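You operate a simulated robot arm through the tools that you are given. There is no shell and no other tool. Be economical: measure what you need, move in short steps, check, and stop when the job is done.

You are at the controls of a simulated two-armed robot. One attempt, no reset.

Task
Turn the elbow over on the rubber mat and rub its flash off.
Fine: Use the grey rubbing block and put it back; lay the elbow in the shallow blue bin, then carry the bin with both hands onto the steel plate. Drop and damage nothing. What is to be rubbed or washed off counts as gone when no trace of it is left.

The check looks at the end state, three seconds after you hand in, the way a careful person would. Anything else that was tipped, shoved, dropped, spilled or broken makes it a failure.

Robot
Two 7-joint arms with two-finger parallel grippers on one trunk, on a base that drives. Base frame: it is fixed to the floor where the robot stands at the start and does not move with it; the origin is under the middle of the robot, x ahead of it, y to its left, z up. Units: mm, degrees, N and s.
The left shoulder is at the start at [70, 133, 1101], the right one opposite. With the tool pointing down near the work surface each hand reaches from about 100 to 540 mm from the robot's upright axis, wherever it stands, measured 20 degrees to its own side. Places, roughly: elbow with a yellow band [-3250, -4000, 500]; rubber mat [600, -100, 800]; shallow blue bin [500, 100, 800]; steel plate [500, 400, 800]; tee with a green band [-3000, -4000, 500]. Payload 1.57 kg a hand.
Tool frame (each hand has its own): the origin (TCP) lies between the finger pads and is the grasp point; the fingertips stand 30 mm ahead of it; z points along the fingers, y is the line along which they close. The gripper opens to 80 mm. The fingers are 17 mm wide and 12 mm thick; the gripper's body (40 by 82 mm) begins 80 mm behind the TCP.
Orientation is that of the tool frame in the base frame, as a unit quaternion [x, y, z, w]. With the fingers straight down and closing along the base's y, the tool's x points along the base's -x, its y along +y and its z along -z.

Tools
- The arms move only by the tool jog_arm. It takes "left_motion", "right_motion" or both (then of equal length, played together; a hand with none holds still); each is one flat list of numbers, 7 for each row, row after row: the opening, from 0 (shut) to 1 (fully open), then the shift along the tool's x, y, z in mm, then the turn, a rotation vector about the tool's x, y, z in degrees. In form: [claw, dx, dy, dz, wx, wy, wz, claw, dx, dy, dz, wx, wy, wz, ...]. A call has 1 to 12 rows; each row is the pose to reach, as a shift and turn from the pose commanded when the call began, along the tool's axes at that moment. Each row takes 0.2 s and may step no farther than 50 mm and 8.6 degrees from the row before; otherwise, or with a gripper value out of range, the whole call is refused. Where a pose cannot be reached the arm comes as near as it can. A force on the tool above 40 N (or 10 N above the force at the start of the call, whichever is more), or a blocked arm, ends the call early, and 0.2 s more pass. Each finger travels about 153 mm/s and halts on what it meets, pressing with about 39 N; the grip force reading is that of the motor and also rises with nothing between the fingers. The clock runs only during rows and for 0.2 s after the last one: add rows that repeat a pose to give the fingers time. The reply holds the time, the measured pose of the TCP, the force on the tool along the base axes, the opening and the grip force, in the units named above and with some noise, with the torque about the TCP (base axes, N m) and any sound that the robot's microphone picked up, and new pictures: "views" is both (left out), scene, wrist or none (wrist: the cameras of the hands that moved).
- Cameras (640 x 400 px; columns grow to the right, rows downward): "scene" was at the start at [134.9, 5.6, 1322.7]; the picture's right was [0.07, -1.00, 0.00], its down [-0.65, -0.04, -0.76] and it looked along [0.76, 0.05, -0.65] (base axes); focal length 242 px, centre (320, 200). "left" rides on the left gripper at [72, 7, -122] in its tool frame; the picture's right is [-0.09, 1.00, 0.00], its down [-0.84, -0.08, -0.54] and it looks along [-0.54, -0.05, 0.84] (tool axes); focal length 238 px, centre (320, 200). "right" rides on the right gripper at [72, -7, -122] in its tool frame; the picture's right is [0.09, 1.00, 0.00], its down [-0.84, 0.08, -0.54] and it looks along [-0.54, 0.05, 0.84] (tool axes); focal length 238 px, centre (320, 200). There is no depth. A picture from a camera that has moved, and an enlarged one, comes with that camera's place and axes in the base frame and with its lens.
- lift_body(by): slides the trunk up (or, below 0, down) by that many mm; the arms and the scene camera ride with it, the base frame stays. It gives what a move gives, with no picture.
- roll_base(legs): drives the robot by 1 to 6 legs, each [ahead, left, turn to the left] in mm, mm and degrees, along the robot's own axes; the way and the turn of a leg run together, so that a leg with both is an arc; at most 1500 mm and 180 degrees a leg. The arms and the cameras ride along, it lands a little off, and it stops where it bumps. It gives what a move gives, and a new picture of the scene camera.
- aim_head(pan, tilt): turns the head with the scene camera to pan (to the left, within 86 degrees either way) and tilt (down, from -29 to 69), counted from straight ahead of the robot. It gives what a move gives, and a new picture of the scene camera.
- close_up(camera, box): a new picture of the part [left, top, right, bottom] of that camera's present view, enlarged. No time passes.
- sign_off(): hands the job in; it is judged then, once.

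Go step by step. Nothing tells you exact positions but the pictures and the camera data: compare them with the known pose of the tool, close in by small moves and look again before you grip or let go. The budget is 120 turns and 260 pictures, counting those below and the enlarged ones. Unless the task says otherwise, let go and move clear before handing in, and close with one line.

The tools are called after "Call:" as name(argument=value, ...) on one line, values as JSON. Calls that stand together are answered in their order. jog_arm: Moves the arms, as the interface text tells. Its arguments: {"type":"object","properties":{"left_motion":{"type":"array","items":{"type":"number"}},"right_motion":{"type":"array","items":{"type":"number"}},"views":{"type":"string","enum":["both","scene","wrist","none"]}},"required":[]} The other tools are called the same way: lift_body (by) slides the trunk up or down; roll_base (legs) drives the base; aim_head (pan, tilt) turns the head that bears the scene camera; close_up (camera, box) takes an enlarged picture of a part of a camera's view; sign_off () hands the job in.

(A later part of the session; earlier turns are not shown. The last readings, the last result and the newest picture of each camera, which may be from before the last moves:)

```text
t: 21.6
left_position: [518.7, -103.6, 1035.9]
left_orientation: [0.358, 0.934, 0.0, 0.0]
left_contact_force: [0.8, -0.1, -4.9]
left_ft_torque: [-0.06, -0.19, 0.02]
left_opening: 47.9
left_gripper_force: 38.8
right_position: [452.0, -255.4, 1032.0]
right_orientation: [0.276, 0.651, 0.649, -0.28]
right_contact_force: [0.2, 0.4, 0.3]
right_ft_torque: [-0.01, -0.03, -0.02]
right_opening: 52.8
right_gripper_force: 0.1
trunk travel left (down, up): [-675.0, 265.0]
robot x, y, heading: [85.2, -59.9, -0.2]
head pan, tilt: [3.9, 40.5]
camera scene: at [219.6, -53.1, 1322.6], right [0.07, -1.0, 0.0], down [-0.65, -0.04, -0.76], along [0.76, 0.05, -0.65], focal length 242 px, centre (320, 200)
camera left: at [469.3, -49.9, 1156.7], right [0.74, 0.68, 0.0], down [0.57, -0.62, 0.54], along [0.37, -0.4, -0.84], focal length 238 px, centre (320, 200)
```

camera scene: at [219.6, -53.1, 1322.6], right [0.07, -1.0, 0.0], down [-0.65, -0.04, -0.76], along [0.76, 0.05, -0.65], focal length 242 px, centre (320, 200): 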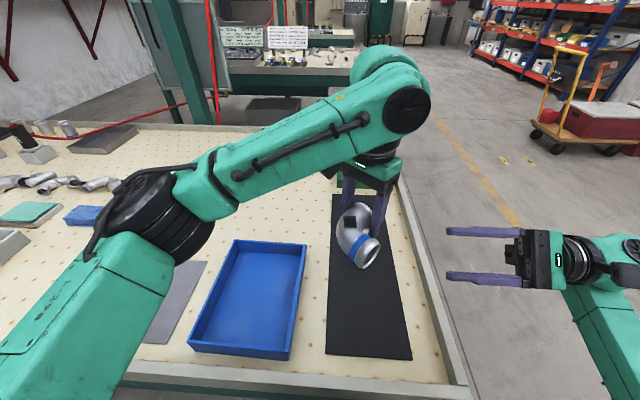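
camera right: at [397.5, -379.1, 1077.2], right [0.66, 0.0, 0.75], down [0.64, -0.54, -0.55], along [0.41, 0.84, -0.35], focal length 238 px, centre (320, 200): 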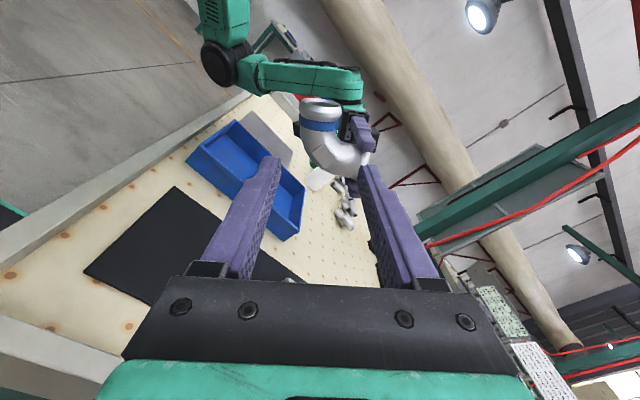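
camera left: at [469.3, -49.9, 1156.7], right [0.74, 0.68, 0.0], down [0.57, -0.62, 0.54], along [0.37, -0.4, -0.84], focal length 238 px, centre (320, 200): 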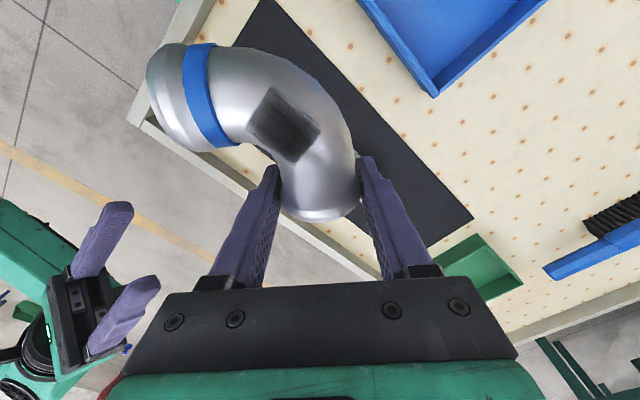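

The flash is now on top. I lower the elbow over the mat, around (500,-128), and stop just above it.

Call:
jog_arm(left_motion=[0.3, -1, -10, 35, 0, 0, 0, 0.3, -2, -20, 70, 0, 0, 0, 0.3, -2.4, -30.6, 110, 0, 0, 0, 0.3, -2.4, -30.6, 145, 0, 0, 0, 0.3, -2.4, -30.6, 175, 0, 0, 0], views="both")

Call:
close_up(camera="scene", box=[310, 220, 430, 340])

```text
t: 22.8
left_position: [498.9, -128.5, 860.2]
left_orientation: [0.359, 0.933, 0.0, 0.0]
left_contact_force: [-0.7, 0.6, -6.1]
left_ft_torque: [-0.05, -0.2, -0.03]
left_opening: 47.4
left_gripper_force: 39.0
right_position: [452.1, -256.2, 1029.6]
right_orientation: [0.277, 0.651, 0.649, -0.279]
right_contact_force: [-0.4, 0.1, -0.6]
right_ft_torque: [-0.03, 0.0, -0.01]
right_opening: 52.8
right_gripper_force: 0.0
trunk travel left (down, up): [-675.0, 265.0]
robot x, y, heading: [85.1, -57.6, -0.1]
head pan, tilt: [3.9, 40.5]
camera scene: at [219.5, -53.8, 1322.7], right [0.07, -1.0, 0.0], down [-0.65, -0.04, -0.76], along [0.76, 0.05, -0.65], focal length 242 px, centre (320, 200)
camera left: at [448.3, -75.0, 981.7], right [0.74, 0.68, 0.0], down [0.57, -0.62, 0.54], along [0.37, -0.4, -0.84], focal length 238 px, centre (320, 200)
```

scene: 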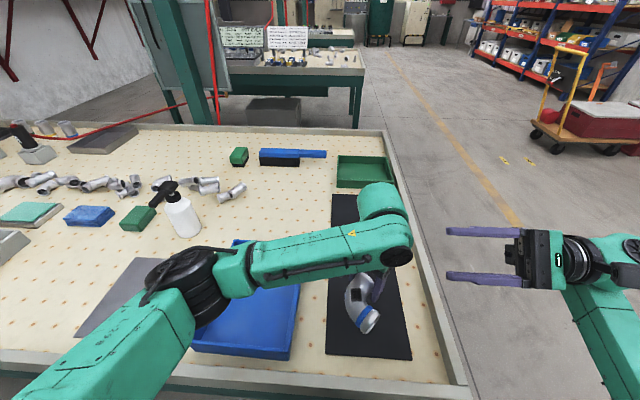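
left: 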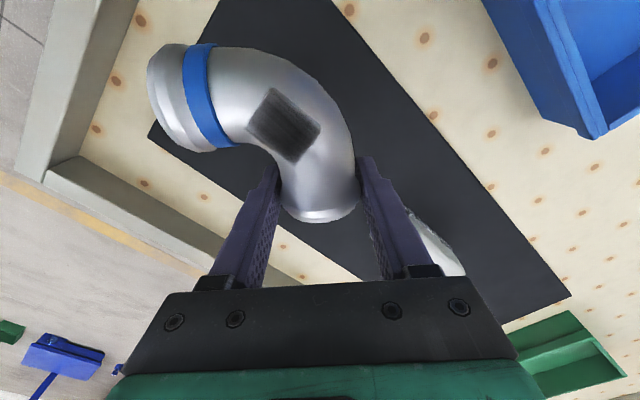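

```text
3.33 times, centred on (370, 280) of scene
camera zoom: at [219.5, -53.8, 1322.7], right [0.07, -1.0, 0.0], down [-0.65, -0.04, -0.76], along [0.76, 0.05, -0.65], focal length 805 px, centre (153, -67)
```

zoom: 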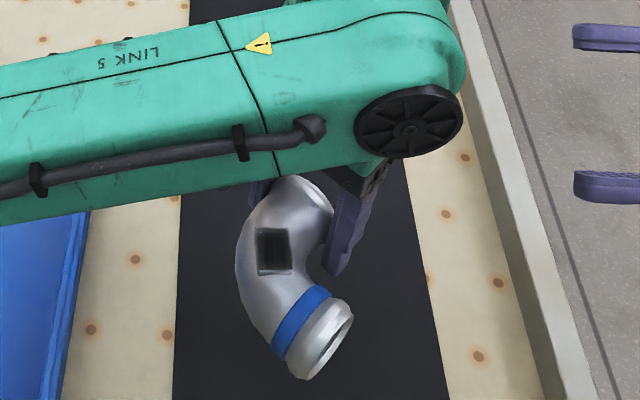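

There is clearance all round. I lower slowly, watching the force.

Call:
jog_arm(left_motion=[0.3, 0, 0, 4, 0, 0, 0, 0.3, 0, 0, 8, 0, 0, 0, 0.3, 0, 0, 11, 0, 0, 0, 0.3, 0, 0, 13, 0, 0, 0, 0.3, 0, 0, 13, 0, 0, 0], views="none")

```text
t: 24.0
left_position: [498.4, -128.0, 847.5]
left_orientation: [0.358, 0.934, 0.0, 0.0]
left_contact_force: [-0.7, 0.0, -5.4]
left_ft_torque: [-0.08, -0.19, -0.02]
left_opening: 47.5
left_gripper_force: 38.4
right_position: [450.8, -256.6, 1029.7]
right_orientation: [0.276, 0.651, 0.649, -0.28]
right_contact_force: [-0.6, 0.1, 0.6]
right_ft_torque: [-0.03, -0.03, -0.01]
right_opening: 52.6
right_gripper_force: 0.0
trunk travel left (down, up): [-675.0, 265.0]
robot x, y, heading: [80.8, -58.8, -0.2]
head pan, tilt: [3.9, 40.5]
```

Call:
jog_arm(left_motion=[0.3, 0, 0, 1, 0, 0, 0, 0.3, 0, 0, 2, 0, 0, 0, 0.3, 0, 0, 3, 0, 0, 0, 0.3, 0, 0, 3, 0, 0, 0], views="none")

```text
t: 25.0
left_position: [498.8, -127.5, 842.8]
left_orientation: [0.359, 0.933, 0.0, 0.0]
left_contact_force: [-0.5, 0.2, -4.5]
left_ft_torque: [-0.06, -0.17, -0.01]
left_opening: 47.7
left_gripper_force: 39.3
right_position: [451.7, -256.3, 1029.7]
right_orientation: [0.276, 0.651, 0.65, -0.279]
right_contact_force: [0.3, -0.3, 0.6]
right_ft_torque: [-0.01, -0.02, -0.03]
right_opening: 53.0
right_gripper_force: 0.1
trunk travel left (down, up): [-675.0, 265.0]
robot x, y, heading: [83.4, -57.7, 0.2]
head pan, tilt: [3.9, 40.5]
```

Still in the air, so I keep lowering in small steps.

Call:
jog_arm(left_motion=[0.3, 0, 0, 1, 0, 0, 0, 0.3, 0, 0, 2, 0, 0, 0, 0.3, 0, 0, 3, 0, 0, 0, 0.3, 0, 0, 3, 0, 0, 0], views="wrist")

```text
t: 26.0
left_position: [499.0, -128.1, 840.5]
left_orientation: [0.359, 0.933, 0.0, 0.0]
left_contact_force: [-0.1, -0.1, -5.3]
left_ft_torque: [-0.07, -0.17, 0.02]
left_opening: 47.9
left_gripper_force: 38.8
right_position: [451.9, -255.5, 1030.0]
right_orientation: [0.277, 0.65, 0.65, -0.279]
right_contact_force: [0.9, 0.4, 0.3]
right_ft_torque: [-0.01, -0.08, 0.0]
right_opening: 52.9
right_gripper_force: 0.0
trunk travel left (down, up): [-675.0, 265.0]
robot x, y, heading: [85.3, -57.1, -0.4]
head pan, tilt: [3.9, 40.5]
camera left: at [449.8, -74.5, 961.7], right [0.74, 0.68, 0.0], down [0.57, -0.62, 0.54], along [0.37, -0.4, -0.84], focal length 238 px, centre (320, 200)
```

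left: 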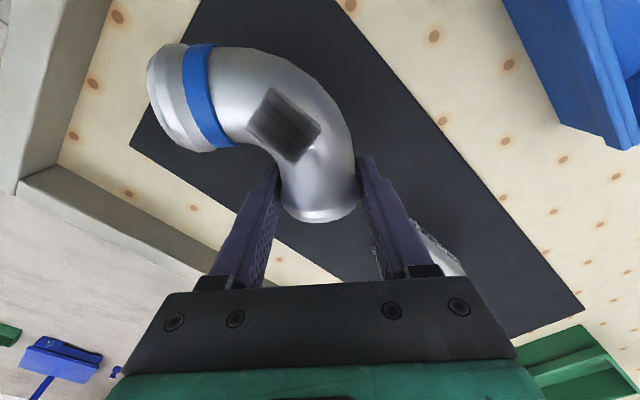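

Call:
jog_arm(left_motion=[0.3, 0, 0, 1, 0, 0, 0, 0.3, 0, 0, 2, 0, 0, 0, 0.3, 0, 0, 3, 0, 0, 0, 0.3, 0, 0, 3, 0, 0, 0], views="none")

```text
t: 27.0
left_position: [498.6, -126.8, 836.3]
left_orientation: [0.359, 0.933, 0.001, -0.001]
left_contact_force: [-0.6, 0.9, -4.5]
left_ft_torque: [-0.06, -0.17, 0.01]
left_opening: 47.5
left_gripper_force: 39.1
right_position: [452.8, -256.5, 1029.4]
right_orientation: [0.277, 0.65, 0.65, -0.279]
right_contact_force: [0.0, 0.4, 0.0]
right_ft_torque: [0.04, -0.01, -0.02]
right_opening: 52.6
right_gripper_force: 0.1
trunk travel left (down, up): [-675.0, 265.0]
robot x, y, heading: [87.5, -59.6, 0.1]
head pan, tilt: [3.9, 40.5]
```

Call:
jog_arm(left_motion=[0.3, 0, 0, 1, 0, 0, 0, 0.3, 0, 0, 2, 0, 0, 0, 0.3, 0, 0, 2, 0, 0, 0], views="none")

Call:
close_up(camera="scene", box=[320, 260, 410, 340])

```text
t: 27.8
left_position: [500.1, -128.7, 835.8]
left_orientation: [0.359, 0.934, 0.0, -0.001]
left_contact_force: [-0.3, 0.4, -4.9]
left_ft_torque: [-0.06, -0.2, -0.01]
left_opening: 48.1
left_gripper_force: 38.6
right_position: [451.7, -255.6, 1030.5]
right_orientation: [0.277, 0.651, 0.65, -0.278]
right_contact_force: [-0.7, -0.2, 0.0]
right_ft_torque: [-0.01, 0.0, 0.04]
right_opening: 52.7
right_gripper_force: 0.1
trunk travel left (down, up): [-675.0, 265.0]
robot x, y, heading: [87.2, -58.8, 0.2]
head pan, tilt: [3.9, 40.5]
```

```text
5.00 times, centred on (365, 300) of scene
camera zoom: at [219.3, -53.8, 1322.7], right [0.07, -1.0, 0.0], down [-0.65, -0.04, -0.76], along [0.76, 0.05, -0.65], focal length 1208 px, centre (95, -300)
```

zoom: 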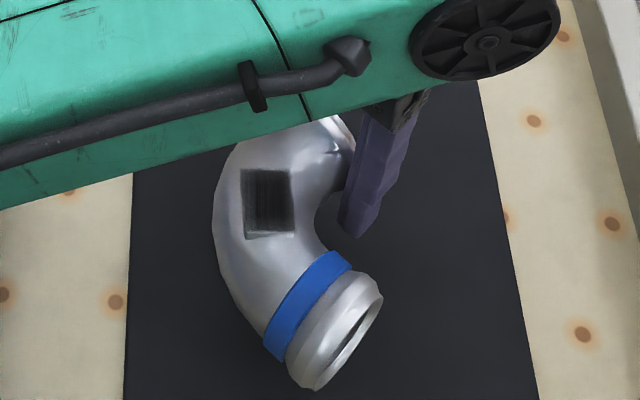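

Call:
jog_arm(left_motion=[0.3, 0, 0, 1, 0, 0, 0, 0.3, 0, 0, 2, 0, 0, 0, 0.3, 0, 0, 2, 0, 0, 0], views="none")

```text
t: 28.6
left_position: [500.0, -127.5, 832.1]
left_orientation: [0.358, 0.934, 0.001, 0.0]
left_contact_force: [-0.1, -0.6, -5.4]
left_ft_torque: [-0.05, -0.16, -0.01]
left_opening: 48.0
left_gripper_force: 38.8
right_position: [450.6, -254.2, 1030.4]
right_orientation: [0.276, 0.651, 0.649, -0.28]
right_contact_force: [-0.6, -0.5, 0.2]
right_ft_torque: [0.01, -0.03, 0.0]
right_opening: 53.0
right_gripper_force: 0.0
trunk travel left (down, up): [-675.0, 265.0]
robot x, y, heading: [84.7, -58.7, -0.1]
head pan, tilt: [3.9, 40.5]
```

Call:
jog_arm(left_motion=[0.3, 0, 0, 1, 0, 0, 0, 0.3, 0, 0, 1, 0, 0, 0], views="none")

Call:
jog_arm(left_motion=[0.3, 0, 0, 1, 0, 0, 0, 0.3, 0, 0, 1, 0, 0, 0], views="wrist")

```text
t: 29.2
left_position: [499.1, -127.1, 832.1]
left_orientation: [0.358, 0.934, 0.001, 0.0]
left_contact_force: [0.6, -1.0, -4.7]
left_ft_torque: [-0.06, -0.21, 0.01]
left_opening: 47.9
left_gripper_force: 39.3
right_position: [452.1, -255.8, 1029.6]
right_orientation: [0.277, 0.65, 0.65, -0.279]
right_contact_force: [0.4, 0.2, -0.8]
right_ft_torque: [0.01, 0.01, 0.01]
right_opening: 53.0
right_gripper_force: 0.1
trunk travel left (down, up): [-675.0, 265.0]
robot x, y, heading: [84.5, -59.3, -0.1]
head pan, tilt: [3.9, 40.5]
```

```text
t: 29.8
left_position: [498.9, -126.4, 831.4]
left_orientation: [0.358, 0.934, 0.001, -0.001]
left_contact_force: [-0.5, 0.0, -5.4]
left_ft_torque: [-0.04, -0.23, 0.03]
left_opening: 47.7
left_gripper_force: 39.1
right_position: [451.6, -255.7, 1030.8]
right_orientation: [0.276, 0.651, 0.65, -0.279]
right_contact_force: [-0.6, -0.4, -0.7]
right_ft_torque: [0.0, -0.02, 0.0]
right_opening: 52.9
right_gripper_force: 0.0
trunk travel left (down, up): [-675.0, 265.0]
robot x, y, heading: [82.8, -60.4, -0.3]
head pan, tilt: [3.9, 40.5]
camera left: at [450.4, -74.4, 953.3], right [0.74, 0.68, 0.0], down [0.57, -0.62, 0.54], along [0.37, -0.4, -0.84], focal length 238 px, centre (320, 200)
```

left: 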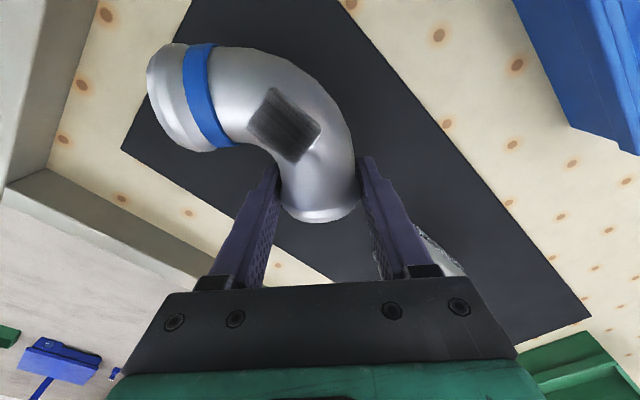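

Call:
jog_arm(left_motion=[0.3, 0, 0, 1, 0, 0, 0, 0.3, 0, 0, 2, 0, 0, 0, 0.3, 0, 0, 2, 0, 0, 0], views="none")

Call:
jog_arm(left_motion=[0.3, 0, 0, 1, 0, 0, 0, 0.3, 0, 0, 1.5, 0, 0, 0, 0.3, 0, 0, 1.5, 0, 0, 0], views="none")

Call:
close_up(camera="scene", box=[320, 260, 410, 340])

```text
t: 30.6
left_position: [498.1, -128.2, 828.3]
left_orientation: [0.359, 0.934, 0.0, 0.0]
left_contact_force: [0.0, -0.9, -5.3]
left_ft_torque: [-0.07, -0.19, -0.01]
left_opening: 47.5
left_gripper_force: 39.2
right_position: [452.9, -255.9, 1029.8]
right_orientation: [0.277, 0.65, 0.65, -0.279]
right_contact_force: [0.0, 0.1, -0.3]
right_ft_torque: [0.0, 0.01, 0.02]
right_opening: 52.8
right_gripper_force: 0.0
trunk travel left (down, up): [-675.0, 265.0]
robot x, y, heading: [83.7, -62.2, -0.2]
head pan, tilt: [3.9, 40.5]
```

```text
t: 31.4
left_position: [498.6, -127.1, 828.5]
left_orientation: [0.358, 0.934, 0.0, 0.0]
left_contact_force: [-0.1, -0.2, -5.0]
left_ft_torque: [-0.03, -0.17, 0.0]
left_opening: 47.9
left_gripper_force: 39.0
right_position: [451.0, -256.1, 1030.4]
right_orientation: [0.276, 0.651, 0.65, -0.279]
right_contact_force: [0.0, -0.6, -0.8]
right_ft_torque: [0.01, -0.02, -0.01]
right_opening: 53.0
right_gripper_force: 0.0
trunk travel left (down, up): [-675.0, 265.0]
robot x, y, heading: [79.4, -59.2, -0.1]
head pan, tilt: [3.9, 40.5]
```

```text
5.00 times, centred on (365, 300) of scene
camera zoom: at [219.3, -53.8, 1322.7], right [0.07, -1.0, 0.0], down [-0.65, -0.04, -0.76], along [0.76, 0.05, -0.65], focal length 1208 px, centre (95, -300)
```

zoom: 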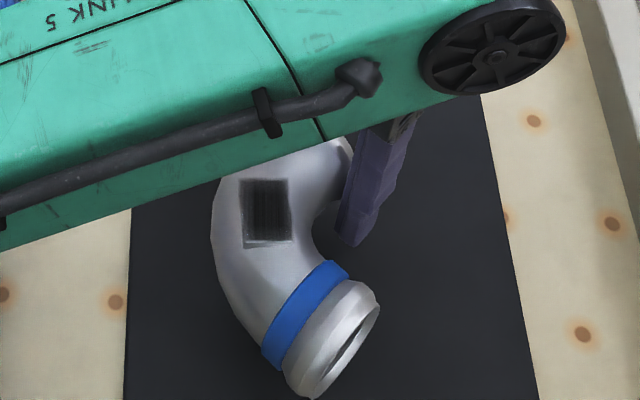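

Call:
jog_arm(left_motion=[0.3, 0, 0, 1, 0, 0, 0, 0.3, 0, 0, 2, 0, 0, 0, 0.3, 0, 0, 2, 0, 0, 0], views="none")

Call:
jog_arm(left_motion=[0.3, 0, 0, 1, 0, 0, 0, 0.3, 0, 0, 1.5, 0, 0, 0, 0.3, 0, 0, 1.5, 0, 0, 0], views="none")

```text
t: 32.2
left_position: [499.0, -127.3, 825.9]
left_orientation: [0.359, 0.933, 0.0, 0.0]
left_contact_force: [-0.4, -0.4, -4.5]
left_ft_torque: [-0.05, -0.15, -0.02]
left_opening: 47.9
left_gripper_force: 39.1
right_position: [452.6, -255.5, 1030.3]
right_orientation: [0.278, 0.65, 0.65, -0.279]
right_contact_force: [-1.1, 0.8, -0.1]
right_ft_torque: [0.01, 0.01, -0.05]
right_opening: 52.9
right_gripper_force: 0.1
trunk travel left (down, up): [-675.0, 265.0]
robot x, y, heading: [85.8, -57.8, -0.3]
head pan, tilt: [3.9, 40.5]
```

```text
t: 33.0
left_position: [498.7, -126.6, 825.3]
left_orientation: [0.358, 0.934, 0.0, 0.0]
left_contact_force: [-0.5, 0.0, -5.6]
left_ft_torque: [-0.05, -0.18, 0.03]
left_opening: 47.7
left_gripper_force: 39.4
right_position: [452.0, -254.8, 1031.7]
right_orientation: [0.276, 0.651, 0.649, -0.279]
right_contact_force: [0.4, -0.2, -0.9]
right_ft_torque: [0.01, -0.01, 0.0]
right_opening: 52.7
right_gripper_force: 0.1
trunk travel left (down, up): [-675.0, 265.0]
robot x, y, heading: [82.9, -58.6, 0.0]
head pan, tilt: [3.9, 40.5]
```

No contact yet; triangulating the mat gives a top surface near z≈784. I keep lowering in small steps while watching the force.

Call:
jog_arm(left_motion=[0.3, 0, 0, 1, 0, 0, 0, 0.3, 0, 0, 2, 0, 0, 0, 0.3, 0, 0, 3, 0, 0, 0, 0.3, 0, 0, 3, 0, 0, 0], views="none")

Call:
jog_arm(left_motion=[0.3, 0, 0, 1, 0, 0, 0, 0.3, 0, 0, 2, 0, 0, 0, 0.3, 0, 0, 2, 0, 0, 0], views="none")

Call:
jog_arm(left_motion=[0.3, 0, 0, 1, 0, 0, 0, 0.3, 0, 0, 2, 0, 0, 0, 0.3, 0, 0, 2, 0, 0, 0], views="wrist")

Call:
close_up(camera="scene", box=[320, 260, 410, 340])

```text
t: 34.0
left_position: [499.9, -127.1, 821.2]
left_orientation: [0.359, 0.933, 0.0, 0.0]
left_contact_force: [1.0, -0.5, -4.2]
left_ft_torque: [-0.07, -0.21, -0.01]
left_opening: 47.8
left_gripper_force: 39.1
right_position: [450.9, -255.1, 1031.5]
right_orientation: [0.277, 0.65, 0.65, -0.279]
right_contact_force: [0.3, 0.0, 0.2]
right_ft_torque: [-0.01, 0.02, 0.0]
right_opening: 52.6
right_gripper_force: 0.0
trunk travel left (down, up): [-675.0, 265.0]
robot x, y, heading: [80.2, -58.3, -0.1]
head pan, tilt: [3.9, 40.5]
```

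```text
t: 34.8
left_position: [498.6, -128.0, 818.9]
left_orientation: [0.358, 0.934, 0.0, -0.001]
left_contact_force: [-0.6, -0.6, -5.2]
left_ft_torque: [-0.07, -0.19, -0.01]
left_opening: 47.8
left_gripper_force: 38.7
right_position: [451.3, -255.2, 1031.0]
right_orientation: [0.277, 0.651, 0.65, -0.279]
right_contact_force: [-0.4, -1.0, 0.7]
right_ft_torque: [-0.02, 0.03, -0.02]
right_opening: 52.8
right_gripper_force: 0.0
trunk travel left (down, up): [-675.0, 265.0]
robot x, y, heading: [86.3, -61.0, -0.1]
head pan, tilt: [3.9, 40.5]
```

```text
t: 35.6
left_position: [499.7, -127.5, 816.8]
left_orientation: [0.358, 0.934, 0.0, 0.0]
left_contact_force: [1.1, 0.5, -5.1]
left_ft_torque: [-0.04, -0.21, -0.01]
left_opening: 47.9
left_gripper_force: 38.9
right_position: [452.2, -256.5, 1031.4]
right_orientation: [0.277, 0.651, 0.65, -0.279]
right_contact_force: [0.4, -0.7, 0.5]
right_ft_torque: [0.0, 0.01, -0.01]
right_opening: 53.0
right_gripper_force: 0.0
trunk travel left (down, up): [-675.0, 265.0]
robot x, y, heading: [83.5, -62.0, -0.2]
head pan, tilt: [3.9, 40.5]
camera left: at [450.3, -74.8, 939.3], right [0.74, 0.68, 0.0], down [0.57, -0.62, 0.54], along [0.37, -0.4, -0.84], focal length 238 px, centre (320, 200)
```

left: 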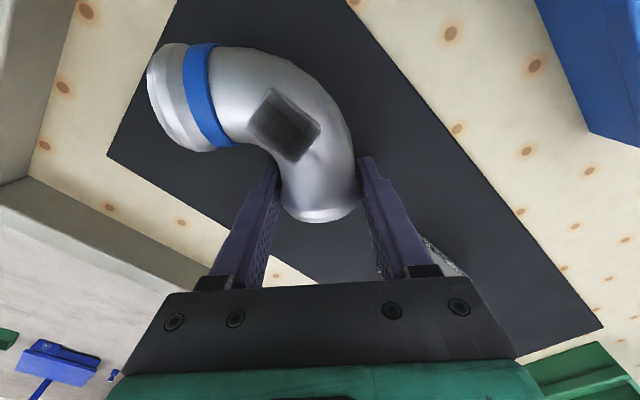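

```text
5.00 times, centred on (365, 300) of scene
camera zoom: at [219.3, -53.8, 1322.7], right [0.07, -1.0, 0.0], down [-0.65, -0.04, -0.76], along [0.76, 0.05, -0.65], focal length 1208 px, centre (95, -300)
```

zoom: 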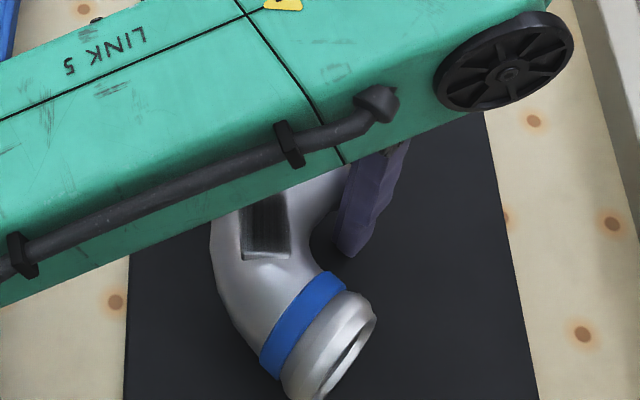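

Call:
jog_arm(left_motion=[0.3, 0, 0, 1, 0, 0, 0, 0.3, 0, 0, 2, 0, 0, 0, 0.3, 0, 0, 2, 0, 0, 0], views="none")

Call:
jog_arm(left_motion=[0.3, 0, 0, 0.7, 0, 0, 0, 0.3, 0, 0, 1.5, 0, 0, 0, 0.3, 0, 0, 1.5, 0, 0, 0], views="none")

```text
t: 36.4
left_position: [499.1, -127.5, 816.1]
left_orientation: [0.36, 0.933, 0.0, 0.001]
left_contact_force: [2.0, -0.3, 0.0]
left_ft_torque: [-0.06, -0.16, -0.01]
left_opening: 47.8
left_gripper_force: 39.2
right_position: [452.5, -255.8, 1030.1]
right_orientation: [0.277, 0.65, 0.649, -0.28]
right_contact_force: [0.5, 0.3, 0.0]
right_ft_torque: [0.02, -0.05, -0.01]
right_opening: 52.9
right_gripper_force: 0.1
trunk travel left (down, up): [-675.0, 265.0]
robot x, y, heading: [85.3, -58.4, -0.1]
head pan, tilt: [3.9, 40.5]
```

```text
t: 37.2
left_position: [499.1, -127.2, 816.9]
left_orientation: [0.358, 0.934, -0.001, 0.003]
left_contact_force: [7.1, -1.9, 18.0]
left_ft_torque: [-0.34, 0.05, -0.02]
left_opening: 47.7
left_gripper_force: 39.5
right_position: [450.5, -256.8, 1030.3]
right_orientation: [0.276, 0.651, 0.649, -0.279]
right_contact_force: [-0.3, -0.5, -0.6]
right_ft_torque: [0.01, 0.03, -0.01]
right_opening: 52.7
right_gripper_force: 0.1
trunk travel left (down, up): [-675.0, 265.0]
robot x, y, heading: [77.5, -61.6, -0.2]
head pan, tilt: [3.9, 40.5]
```

The fingertips have just touched the mat (top z≈786), while the elbow hangs about 5 mm higher because the grip is deep. I'll tilt about 4° so the band end rests on the mat before release.

Call:
jog_arm(left_motion=[0.3, 0, 0, -2.5, 0, 0, 0, 0.3, 0, 0, -2.5, 0, -2, 0, 0.3, 0, 0, -2.5, 0, -4, 0, 0.3, 0, 0, -2.5, 0, -4, 0], views="none")

```text
t: 38.2
left_position: [496.4, -126.7, 816.5]
left_orientation: [0.359, 0.933, -0.013, 0.032]
left_contact_force: [-0.2, 3.1, 3.9]
left_ft_torque: [0.22, -0.28, 0.04]
left_opening: 47.7
left_gripper_force: 38.9
right_position: [450.7, -255.5, 1029.9]
right_orientation: [0.277, 0.651, 0.65, -0.279]
right_contact_force: [0.3, -0.4, -0.2]
right_ft_torque: [0.02, 0.02, -0.01]
right_opening: 52.7
right_gripper_force: 0.1
trunk travel left (down, up): [-675.0, 265.0]
robot x, y, heading: [82.3, -58.5, -0.1]
head pan, tilt: [3.9, 40.5]
```

Call:
jog_arm(left_motion=[0.3, 0, 0, -0.8, 0, -1.5, 0, 0.3, 0, 0, -0.8, 0, -3, 0, 0.3, 0, 0, -0.8, 0, -3, 0], views="wrist")

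Call:
close_up(camera="scene", box=[320, 260, 410, 340])

```text
t: 39.0
left_position: [497.7, -127.7, 817.3]
left_orientation: [0.359, 0.931, -0.022, 0.057]
left_contact_force: [-2.9, 2.4, 1.3]
left_ft_torque: [-0.04, 0.45, -0.17]
left_opening: 47.8
left_gripper_force: 38.5
right_position: [451.0, -255.6, 1030.3]
right_orientation: [0.276, 0.651, 0.65, -0.279]
right_contact_force: [0.3, 0.5, -1.3]
right_ft_torque: [0.0, 0.01, -0.03]
right_opening: 52.7
right_gripper_force: 0.0
trunk travel left (down, up): [-675.0, 265.0]
robot x, y, heading: [83.1, -57.9, 0.1]
head pan, tilt: [3.9, 40.5]
camera left: at [438.0, -64.9, 929.8], right [0.74, 0.68, 0.01], down [0.52, -0.57, 0.64], along [0.44, -0.47, -0.77], focal length 238 px, centre (320, 200)
```

left: 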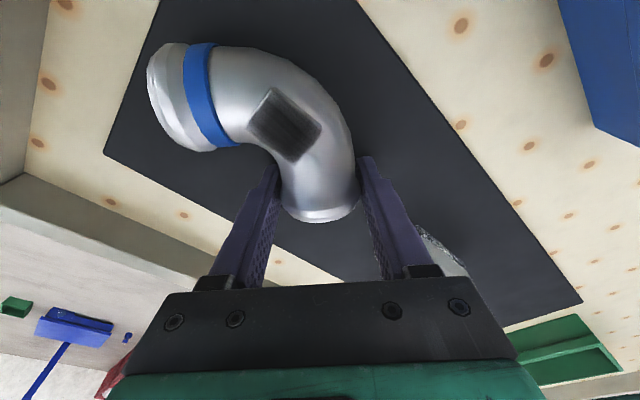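

```text
5.00 times, centred on (365, 300) of scene
camera zoom: at [217.8, -53.1, 1322.9], right [0.07, -1.0, 0.0], down [-0.65, -0.04, -0.76], along [0.76, 0.05, -0.65], focal length 1208 px, centre (95, -300)
```

zoom: 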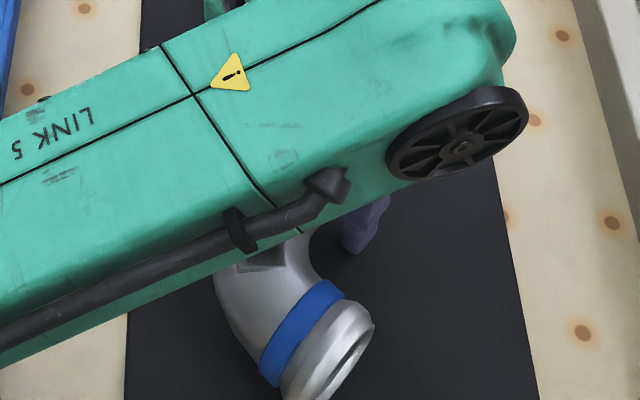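

The band end/pad now bears on the mat. I release gently.

Call:
jog_arm(left_motion=[0.6, 0, 0, 0, 0, 0, 0, 0.63, 0, 0, 0, 0, 0, 0, 0.66, 0, 0, 0, 0, 0, 0, 0.7, 0, 0, 0, 0, 0, 0], views="wrist")

```text
t: 40.0
left_position: [498.4, -128.2, 818.8]
left_orientation: [0.358, 0.932, -0.022, 0.057]
left_contact_force: [-0.1, 0.0, 0.0]
left_ft_torque: [-0.03, 0.02, -0.01]
left_opening: 56.2
left_gripper_force: 0.0
right_position: [450.1, -256.1, 1030.4]
right_orientation: [0.276, 0.651, 0.649, -0.28]
right_contact_force: [0.1, 0.1, 0.8]
right_ft_torque: [0.0, -0.03, 0.01]
right_opening: 52.8
right_gripper_force: 0.1
trunk travel left (down, up): [-675.0, 265.0]
robot x, y, heading: [85.9, -59.9, -0.0]
head pan, tilt: [3.9, 40.5]
camera left: at [438.8, -65.3, 929.8], right [0.73, 0.68, 0.01], down [0.52, -0.57, 0.64], along [0.44, -0.46, -0.77], focal length 238 px, centre (320, 200)
```

left: 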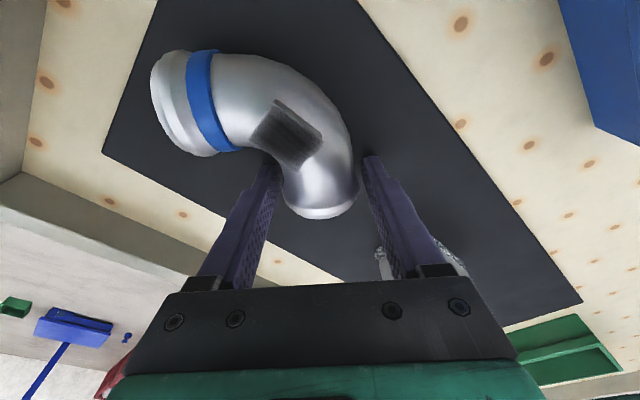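

The elbow rests flash-up, free of the fingers. I raise the left hand vertically and swing it off to the left.

Call:
jog_arm(left_motion=[0.7, -2.4, 0, -20, 0, 0, 0, 0.7, -6, 0, -50, 0, 0, 0, 0.7, -11, 0, -95, 0, 2, 0, 0.7, -17, 0, -140, 0, 4, 0, 0.8, -22, 0, -180, 0, 7, 0, 0.8, 4, 29, -195, 0, 7, 0, 0.8, 30, 58, -210, 0, 7, 0, 0.8, 57, 88, -220, 0, 7, 0, 0.8, 84, 118, -220, 0, 7, 0, 0.8, 110, 148, -220, 0, 7, 0, 0.8, 137, 178, -220, 0, 7, 0], views="scene")

Call:
close_up(camera="scene", box=[310, 210, 430, 340])

```text
t: 42.4
left_position: [495.5, 114.1, 1019.5]
left_orientation: [0.359, 0.933, -0.001, 0.0]
left_contact_force: [0.1, 0.0, -0.5]
left_ft_torque: [-0.03, -0.01, 0.04]
left_opening: 63.9
left_gripper_force: 0.1
right_position: [450.4, -254.5, 1031.4]
right_orientation: [0.277, 0.651, 0.649, -0.279]
right_contact_force: [-0.8, 0.1, -1.0]
right_ft_torque: [-0.01, 0.05, -0.01]
right_opening: 52.7
right_gripper_force: 0.1
trunk travel left (down, up): [-675.0, 265.0]
robot x, y, heading: [85.8, -59.4, 0.1]
head pan, tilt: [3.9, 40.5]
camera scene: at [218.1, -51.7, 1322.8], right [0.07, -1.0, 0.0], down [-0.65, -0.04, -0.76], along [0.76, 0.05, -0.65], focal length 242 px, centre (320, 200)
```

scene: 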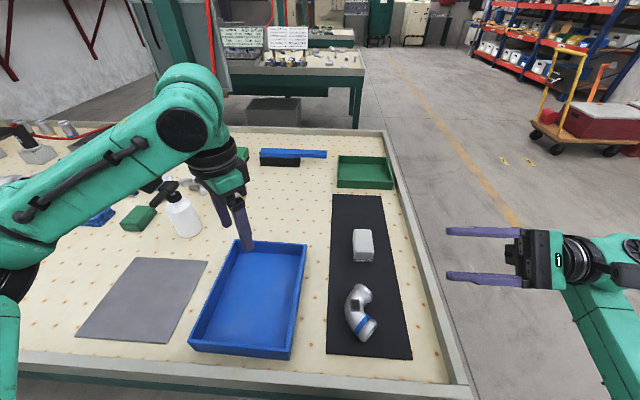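

```text
3.08 times, centred on (370, 275) of scene
camera zoom: at [218.1, -51.7, 1322.8], right [0.07, -1.0, 0.0], down [-0.65, -0.04, -0.76], along [0.76, 0.05, -0.65], focal length 743 px, centre (166, -31)
```

zoom: 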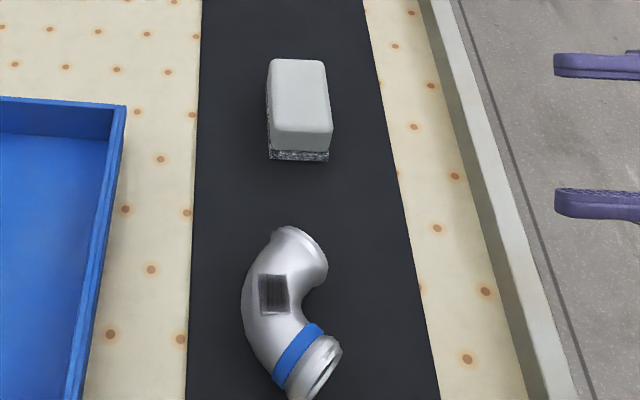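

The block sits at about x 603–675, y −140, z 786–832, slightly beyond reach. I'll look down to see how much room the base has before driving closer.

Call:
aim_head(pan=0, tilt=69)

```text
t: 43.4
left_position: [496.7, 112.3, 1018.5]
left_orientation: [0.358, 0.934, 0.0, -0.001]
left_contact_force: [-0.2, 0.2, 0.5]
left_ft_torque: [-0.04, -0.02, -0.04]
left_opening: 64.2
left_gripper_force: 0.1
right_position: [451.4, -256.3, 1030.7]
right_orientation: [0.277, 0.651, 0.649, -0.279]
right_contact_force: [-0.2, -0.1, 0.3]
right_ft_torque: [0.02, -0.04, 0.02]
right_opening: 52.8
right_gripper_force: 0.0
trunk travel left (down, up): [-675.0, 265.0]
robot x, y, heading: [86.3, -59.5, -0.0]
head pan, tilt: [0.0, 68.8]
camera scene: at [190.1, -59.3, 1287.3], right [0.0, -1.0, 0.0], down [-0.93, 0.0, -0.36], along [0.36, 0.0, -0.93], focal length 242 px, centre (320, 200)
```

scene: 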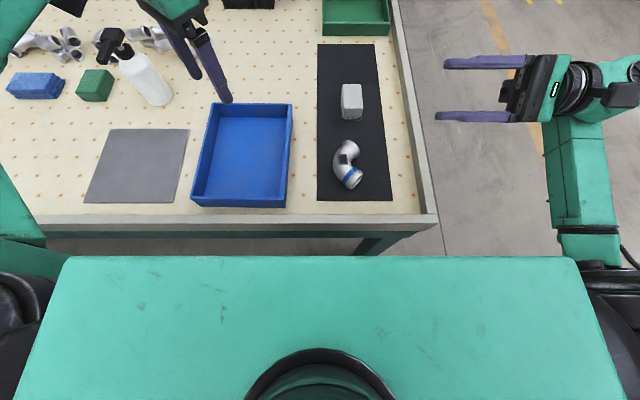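

The base has only a few centimetres before the table leg, so I won't drive further in. I'll reach the block with a slightly pitched tool instead. First I bring the right hand back to pointing down.

Call:
jog_arm(right_motion=[0.66, 0, 0, 0, 5.65, -5.92, 0, 0.66, 0, 0, 0, 11.31, -11.83, 0, 0.66, 0, 0, 0, 16.96, -17.75, 0, 0.66, 0, 0, 0, 22.62, -23.66, 0, 0.66, 0, 0, 0, 28.27, -29.58, 0, 0.66, 0, 0, 0, 33.92, -35.5, 0, 0.66, 0, 0, 0, 39.58, -41.41, 0, 0.66, 0, 0, 0, 45.23, -47.33, 0, 0.66, 0, 0, 0, 50.89, -53.24, 0, 0.66, 0, 0, 0, 56.54, -59.16, 0, 0.66, 0, 0, 0, 62.19, -65.08, 0], views="none")

Call:
jog_arm(right_motion=[0.8, 0, 0, 0, 0, 0, -7.7, 0.8, 0, 0, 0, 0, 0, -15.3, 0.8, 0, 0, 0, 0, 0, -23, 0.8, 0, 0, 0, 0, 0, -30.7, 0.8, 0, 0, 0, 0, 0, -38.3, 0.8, 0, 0, 0, 0, 0, -46], views="none")

Call:
aim_head(pan=-5, tilt=52)

```text
t: 45.8
left_position: [496.8, 113.5, 1019.0]
left_orientation: [0.358, 0.934, 0.0, 0.0]
left_contact_force: [-0.7, -0.5, 0.5]
left_ft_torque: [-0.04, 0.0, 0.02]
left_opening: 64.3
left_gripper_force: 0.0
right_position: [451.7, -255.1, 1030.5]
right_orientation: [0.392, 0.92, -0.001, 0.0]
right_contact_force: [0.3, -0.3, 0.5]
right_ft_torque: [-0.03, 0.01, -0.01]
right_opening: 52.5
right_gripper_force: 0.1
trunk travel left (down, up): [-675.0, 265.0]
robot x, y, heading: [81.0, -61.2, 0.0]
head pan, tilt: [0.0, 68.8]
```

```text
t: 47.2
left_position: [495.4, 111.5, 1019.3]
left_orientation: [0.359, 0.933, 0.0, 0.0]
left_contact_force: [0.3, -0.3, 0.1]
left_ft_torque: [-0.04, -0.04, -0.03]
left_opening: 64.1
left_gripper_force: 0.0
right_position: [451.9, -256.5, 1031.9]
right_orientation: [-0.001, 1.0, 0.0, 0.0]
right_contact_force: [0.5, -0.3, -0.2]
right_ft_torque: [0.03, -0.01, -0.02]
right_opening: 64.1
right_gripper_force: 0.1
trunk travel left (down, up): [-675.0, 265.0]
robot x, y, heading: [84.1, -56.8, -0.1]
head pan, tilt: [0.0, 68.8]
```

```text
t: 48.0
left_position: [497.0, 111.8, 1019.8]
left_orientation: [0.359, 0.933, 0.001, 0.0]
left_contact_force: [0.2, 0.0, 0.2]
left_ft_torque: [-0.03, -0.02, 0.02]
left_opening: 63.9
left_gripper_force: 0.0
right_position: [452.9, -255.1, 1030.4]
right_orientation: [0.001, 1.0, 0.0, 0.001]
right_contact_force: [-0.8, 0.1, -0.6]
right_ft_torque: [-0.02, 0.0, 0.02]
right_opening: 64.0
right_gripper_force: 0.1
trunk travel left (down, up): [-675.0, 265.0]
robot x, y, heading: [82.8, -59.4, -0.1]
head pan, tilt: [-5.0, 52.0]
camera scene: at [208.9, -65.9, 1306.5], right [-0.09, -1.0, 0.0], down [-0.79, 0.07, -0.61], along [0.61, -0.05, -0.79], focal length 242 px, centre (320, 200)
```

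scene: 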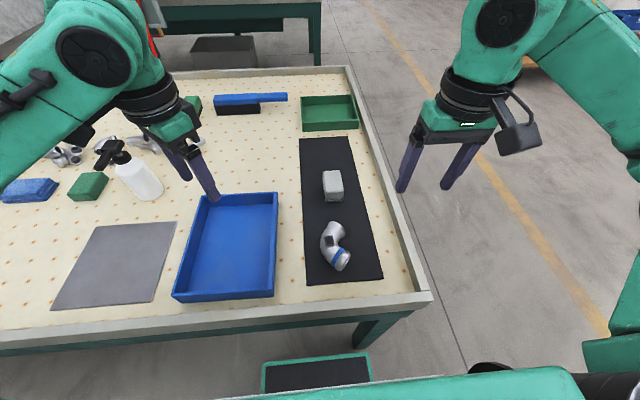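

I bring the right hand above and short of the block, pitched 25° forward.

Call:
jog_arm(right_motion=[0.8, -25, 19, 22, 0, -4.2, 0, 0.8, -50, 39, 44, 0, -8.4, 0, 0.8, -74, 58, 66, 0, -12.6, 0, 0.8, -99, 77, 88, 0, -16.8, 0, 0.8, -124, 97, 110, 0, -21, 0, 0.8, -148, 116, 131, 0, -25, 0], views="both")

Call:
close_up(camera="right", box=[240, 100, 400, 260])

Call:
close_up(camera="scene", box=[270, 130, 400, 290])

```text
t: 49.4
left_position: [496.2, 112.6, 1018.5]
left_orientation: [0.359, 0.933, -0.001, 0.0]
left_contact_force: [-0.4, -0.1, 0.1]
left_ft_torque: [-0.05, -0.01, 0.0]
left_opening: 64.2
left_gripper_force: 0.0
right_position: [601.4, -138.4, 900.0]
right_orientation: [0.001, 0.976, -0.001, 0.217]
right_contact_force: [0.2, 0.4, 0.4]
right_ft_torque: [0.0, 0.02, 0.01]
right_opening: 63.9
right_gripper_force: 0.0
trunk travel left (down, up): [-675.0, 265.0]
robot x, y, heading: [84.2, -55.0, -0.2]
head pan, tilt: [-5.0, 52.0]
camera scene: at [210.0, -65.0, 1306.5], right [-0.09, -1.0, 0.0], down [-0.79, 0.07, -0.61], along [0.61, -0.06, -0.79], focal length 242 px, centre (320, 200)
camera right: at [484.7, -144.7, 979.7], right [-0.08, 1.0, -0.04], down [0.53, 0.08, 0.84], along [0.84, 0.05, -0.53], focal length 238 px, centre (320, 200)
```

scene: 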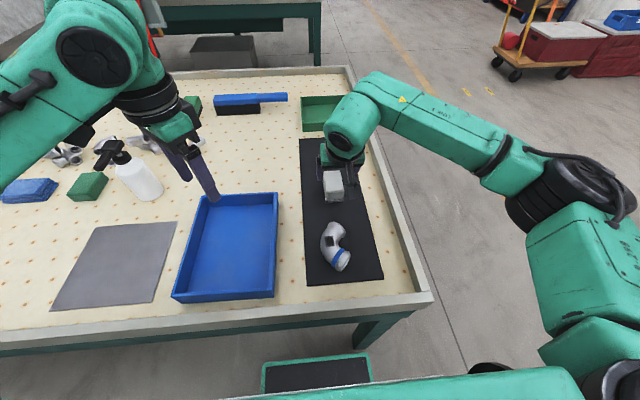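
right: 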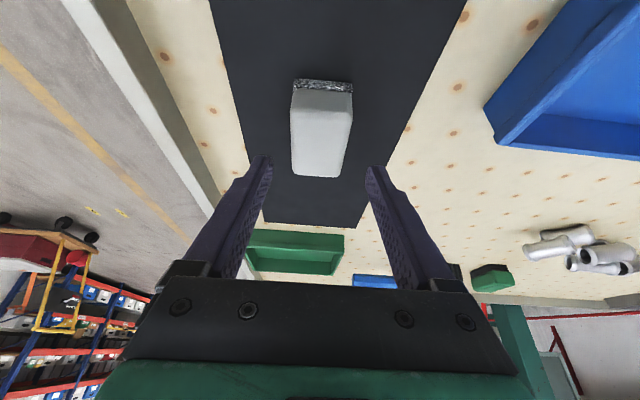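

```text
2.50 times, centred on (320, 180) of right
camera zoom: at [484.7, -144.7, 979.7], right [-0.08, 1.0, -0.04], down [0.53, 0.08, 0.84], along [0.84, 0.05, -0.53], focal length 596 px, centre (320, 250)
```

zoom: 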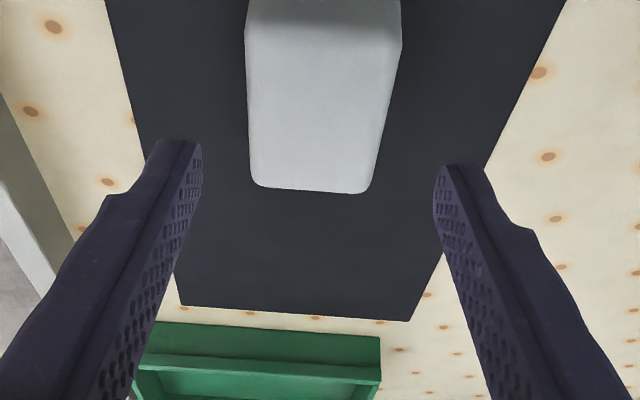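

```text
2.50 times, centred on (335, 210) of scene
camera zoom: at [210.0, -65.0, 1306.5], right [-0.09, -1.0, 0.0], down [-0.79, 0.07, -0.61], along [0.61, -0.06, -0.79], focal length 604 px, centre (282, 175)
```

zoom: 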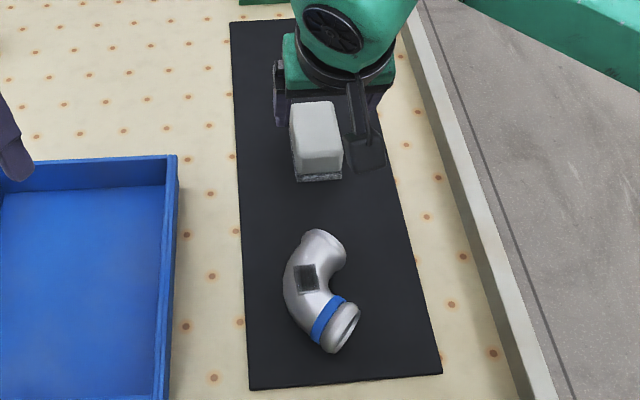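

The block is at (638,-139), straight along the tool axis. I advance 84 mm and check.

Call:
jog_arm(right_motion=[0.8, 0, -1, 30, 0, 0, 0, 0.8, 0, -1, 55, 0, 0, 0, 0.8, 0, -1, 72, 0, 0, 0, 0.8, 0, -1, 84, 0, 0, 0], views="both")

Call:
close_up(camera="right", box=[240, 100, 400, 260])

```text
t: 50.4
left_position: [496.4, 113.4, 1018.6]
left_orientation: [0.359, 0.933, 0.0, 0.0]
left_contact_force: [0.2, -0.7, -0.1]
left_ft_torque: [0.01, -0.01, -0.02]
left_opening: 64.0
left_gripper_force: 0.0
right_position: [636.7, -139.2, 823.3]
right_orientation: [0.001, 0.976, -0.001, 0.217]
right_contact_force: [0.9, -0.8, 0.0]
right_ft_torque: [-0.02, -0.03, -0.03]
right_opening: 63.9
right_gripper_force: 0.1
trunk travel left (down, up): [-675.0, 265.0]
robot x, y, heading: [79.4, -59.6, -0.2]
head pan, tilt: [-5.0, 52.0]
camera scene: at [209.5, -65.8, 1306.5], right [-0.09, -1.0, 0.0], down [-0.79, 0.07, -0.62], along [0.61, -0.05, -0.79], focal length 242 px, centre (320, 200)
camera right: at [520.2, -146.2, 903.2], right [-0.08, 1.0, -0.04], down [0.53, 0.08, 0.84], along [0.84, 0.05, -0.53], focal length 238 px, centre (320, 200)
```

scene: 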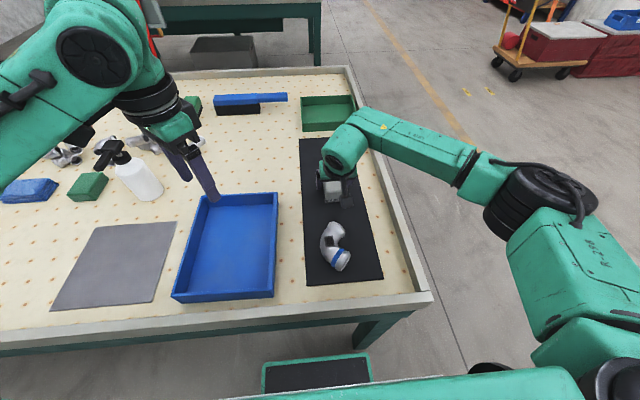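
right: 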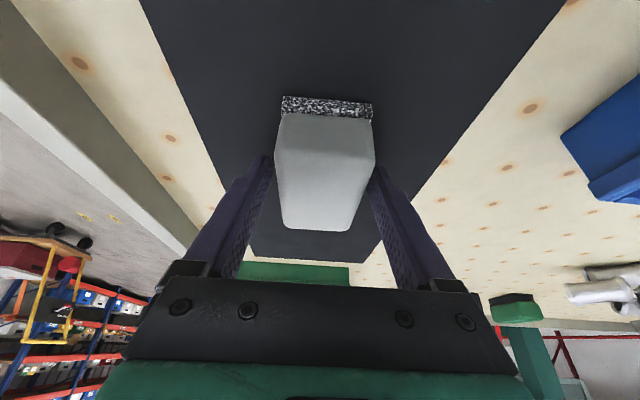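

```text
2.50 times, centred on (320, 180) of right
camera zoom: at [520.2, -146.2, 903.2], right [-0.08, 1.0, -0.04], down [0.53, 0.08, 0.84], along [0.84, 0.05, -0.53], focal length 596 px, centre (320, 250)
```

zoom: 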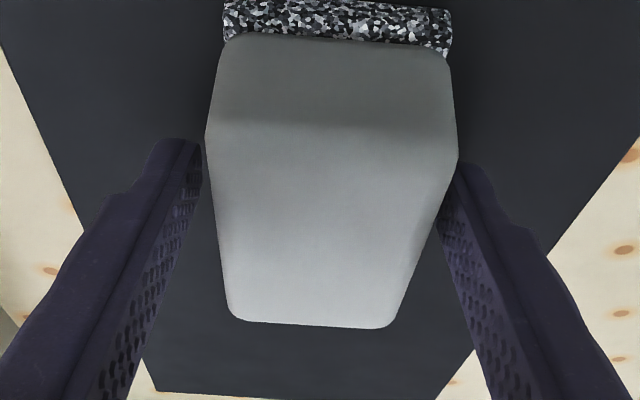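

The fingers straddle the block evenly, so I close.

Call:
jog_arm(right_motion=[0.65, 0, 1, 0, 0, 0, 0, 0.5, 0, 1, 0, 0, 0, 0, 0.35, 0, 1, 0, 0, 0, 0, 0.35, 0, 1, 0, 0, 0, 0], views="wrist")

```text
t: 51.4
left_position: [497.2, 111.9, 1018.7]
left_orientation: [0.358, 0.934, 0.0, 0.0]
left_contact_force: [0.5, 0.4, 0.4]
left_ft_torque: [0.03, -0.02, 0.01]
left_opening: 64.0
left_gripper_force: 0.0
right_position: [636.6, -137.6, 822.7]
right_orientation: [0.001, 0.976, -0.001, 0.216]
right_contact_force: [-0.3, -0.5, -0.3]
right_ft_torque: [0.0, -0.06, 0.0]
right_opening: 49.5
right_gripper_force: 38.4
trunk travel left (down, up): [-675.0, 265.0]
robot x, y, heading: [86.3, -58.6, -0.1]
head pan, tilt: [-5.0, 52.0]
camera right: at [519.1, -145.6, 903.4], right [-0.08, 1.0, -0.04], down [0.53, 0.08, 0.84], along [0.84, 0.05, -0.53], focal length 238 px, centre (320, 200)
```

right: 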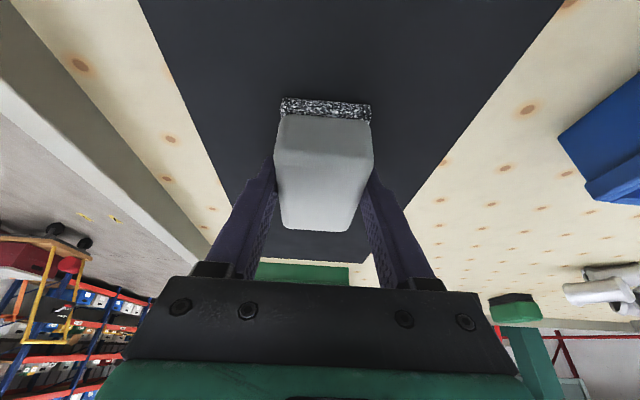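

The block is gripped; its sole is about 37 mm below the TCP. I lift it and carry it to hover above the flash, near (459,-100).

Call:
jog_arm(right_motion=[0.35, -16.9, 0, -36.2, 0, 0, 0, 0.35, -33.8, 0, -72.5, 0, 0, 0, 0.35, -46.5, 0, -99.7, 0, 0, 0, 0.35, -2.8, 9.4, -111, 0, 0, 0, 0.35, 40.9, 18.8, -122.3, 0, 0, 0, 0.35, 84.6, 28.2, -133.6, 0, 0, 0, 0.35, 128.3, 37.6, -144.9, 0, 0, 0], views="both")

Call:
close_up(camera="scene", box=[270, 170, 400, 290])

Call:
close_up(camera="right", box=[220, 40, 420, 240])

```text
t: 53.0
left_position: [494.8, 113.1, 1018.7]
left_orientation: [0.358, 0.934, -0.001, 0.0]
left_contact_force: [-0.2, 0.3, -0.1]
left_ft_torque: [-0.03, -0.01, -0.01]
left_opening: 63.9
left_gripper_force: 0.0
right_position: [456.4, -100.4, 901.0]
right_orientation: [0.002, 0.976, 0.0, 0.217]
right_contact_force: [-0.2, -0.1, -1.3]
right_ft_torque: [0.01, 0.0, 0.01]
right_opening: 49.5
right_gripper_force: 38.6
trunk travel left (down, up): [-675.0, 265.0]
robot x, y, heading: [82.0, -59.2, -0.2]
head pan, tilt: [-5.0, 52.0]
camera scene: at [208.2, -65.2, 1306.7], right [-0.09, -1.0, 0.0], down [-0.78, 0.07, -0.62], along [0.61, -0.06, -0.79], focal length 242 px, centre (320, 200)
camera right: at [339.9, -106.7, 980.5], right [-0.08, 1.0, -0.04], down [0.53, 0.08, 0.85], along [0.84, 0.05, -0.53], focal length 238 px, centre (320, 200)
```

scene: 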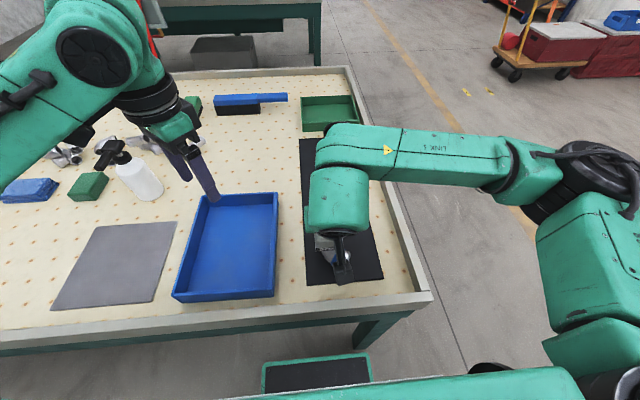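
right: 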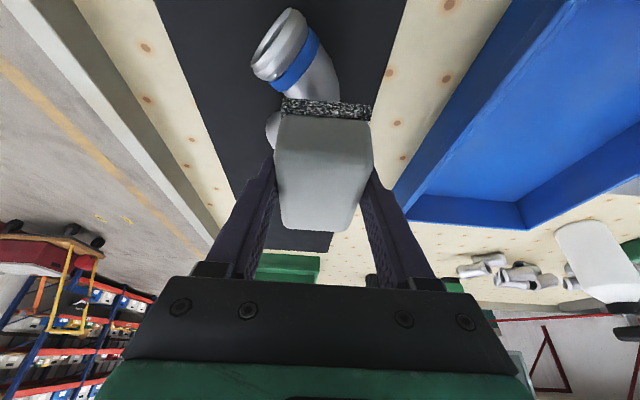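

```text
3.33 times, centred on (335, 230) of scene
camera zoom: at [208.2, -65.2, 1306.7], right [-0.09, -1.0, 0.0], down [-0.78, 0.07, -0.62], along [0.61, -0.06, -0.79], focal length 805 px, centre (270, 100)
```

zoom: 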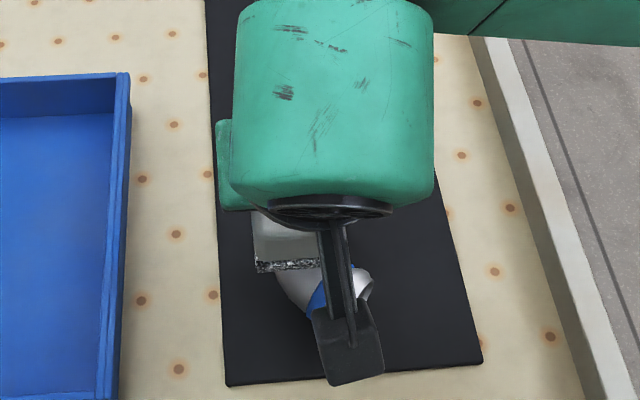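

```text
2.00 times, centred on (320, 140) of right
camera zoom: at [339.9, -106.7, 980.5], right [-0.08, 1.0, -0.04], down [0.53, 0.08, 0.85], along [0.84, 0.05, -0.53], focal length 477 px, centre (320, 320)
```

zoom: 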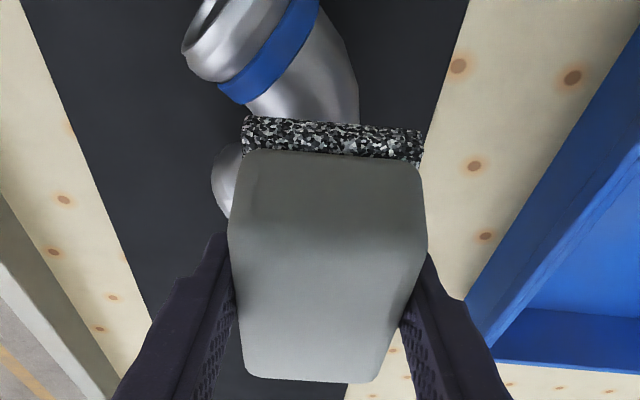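

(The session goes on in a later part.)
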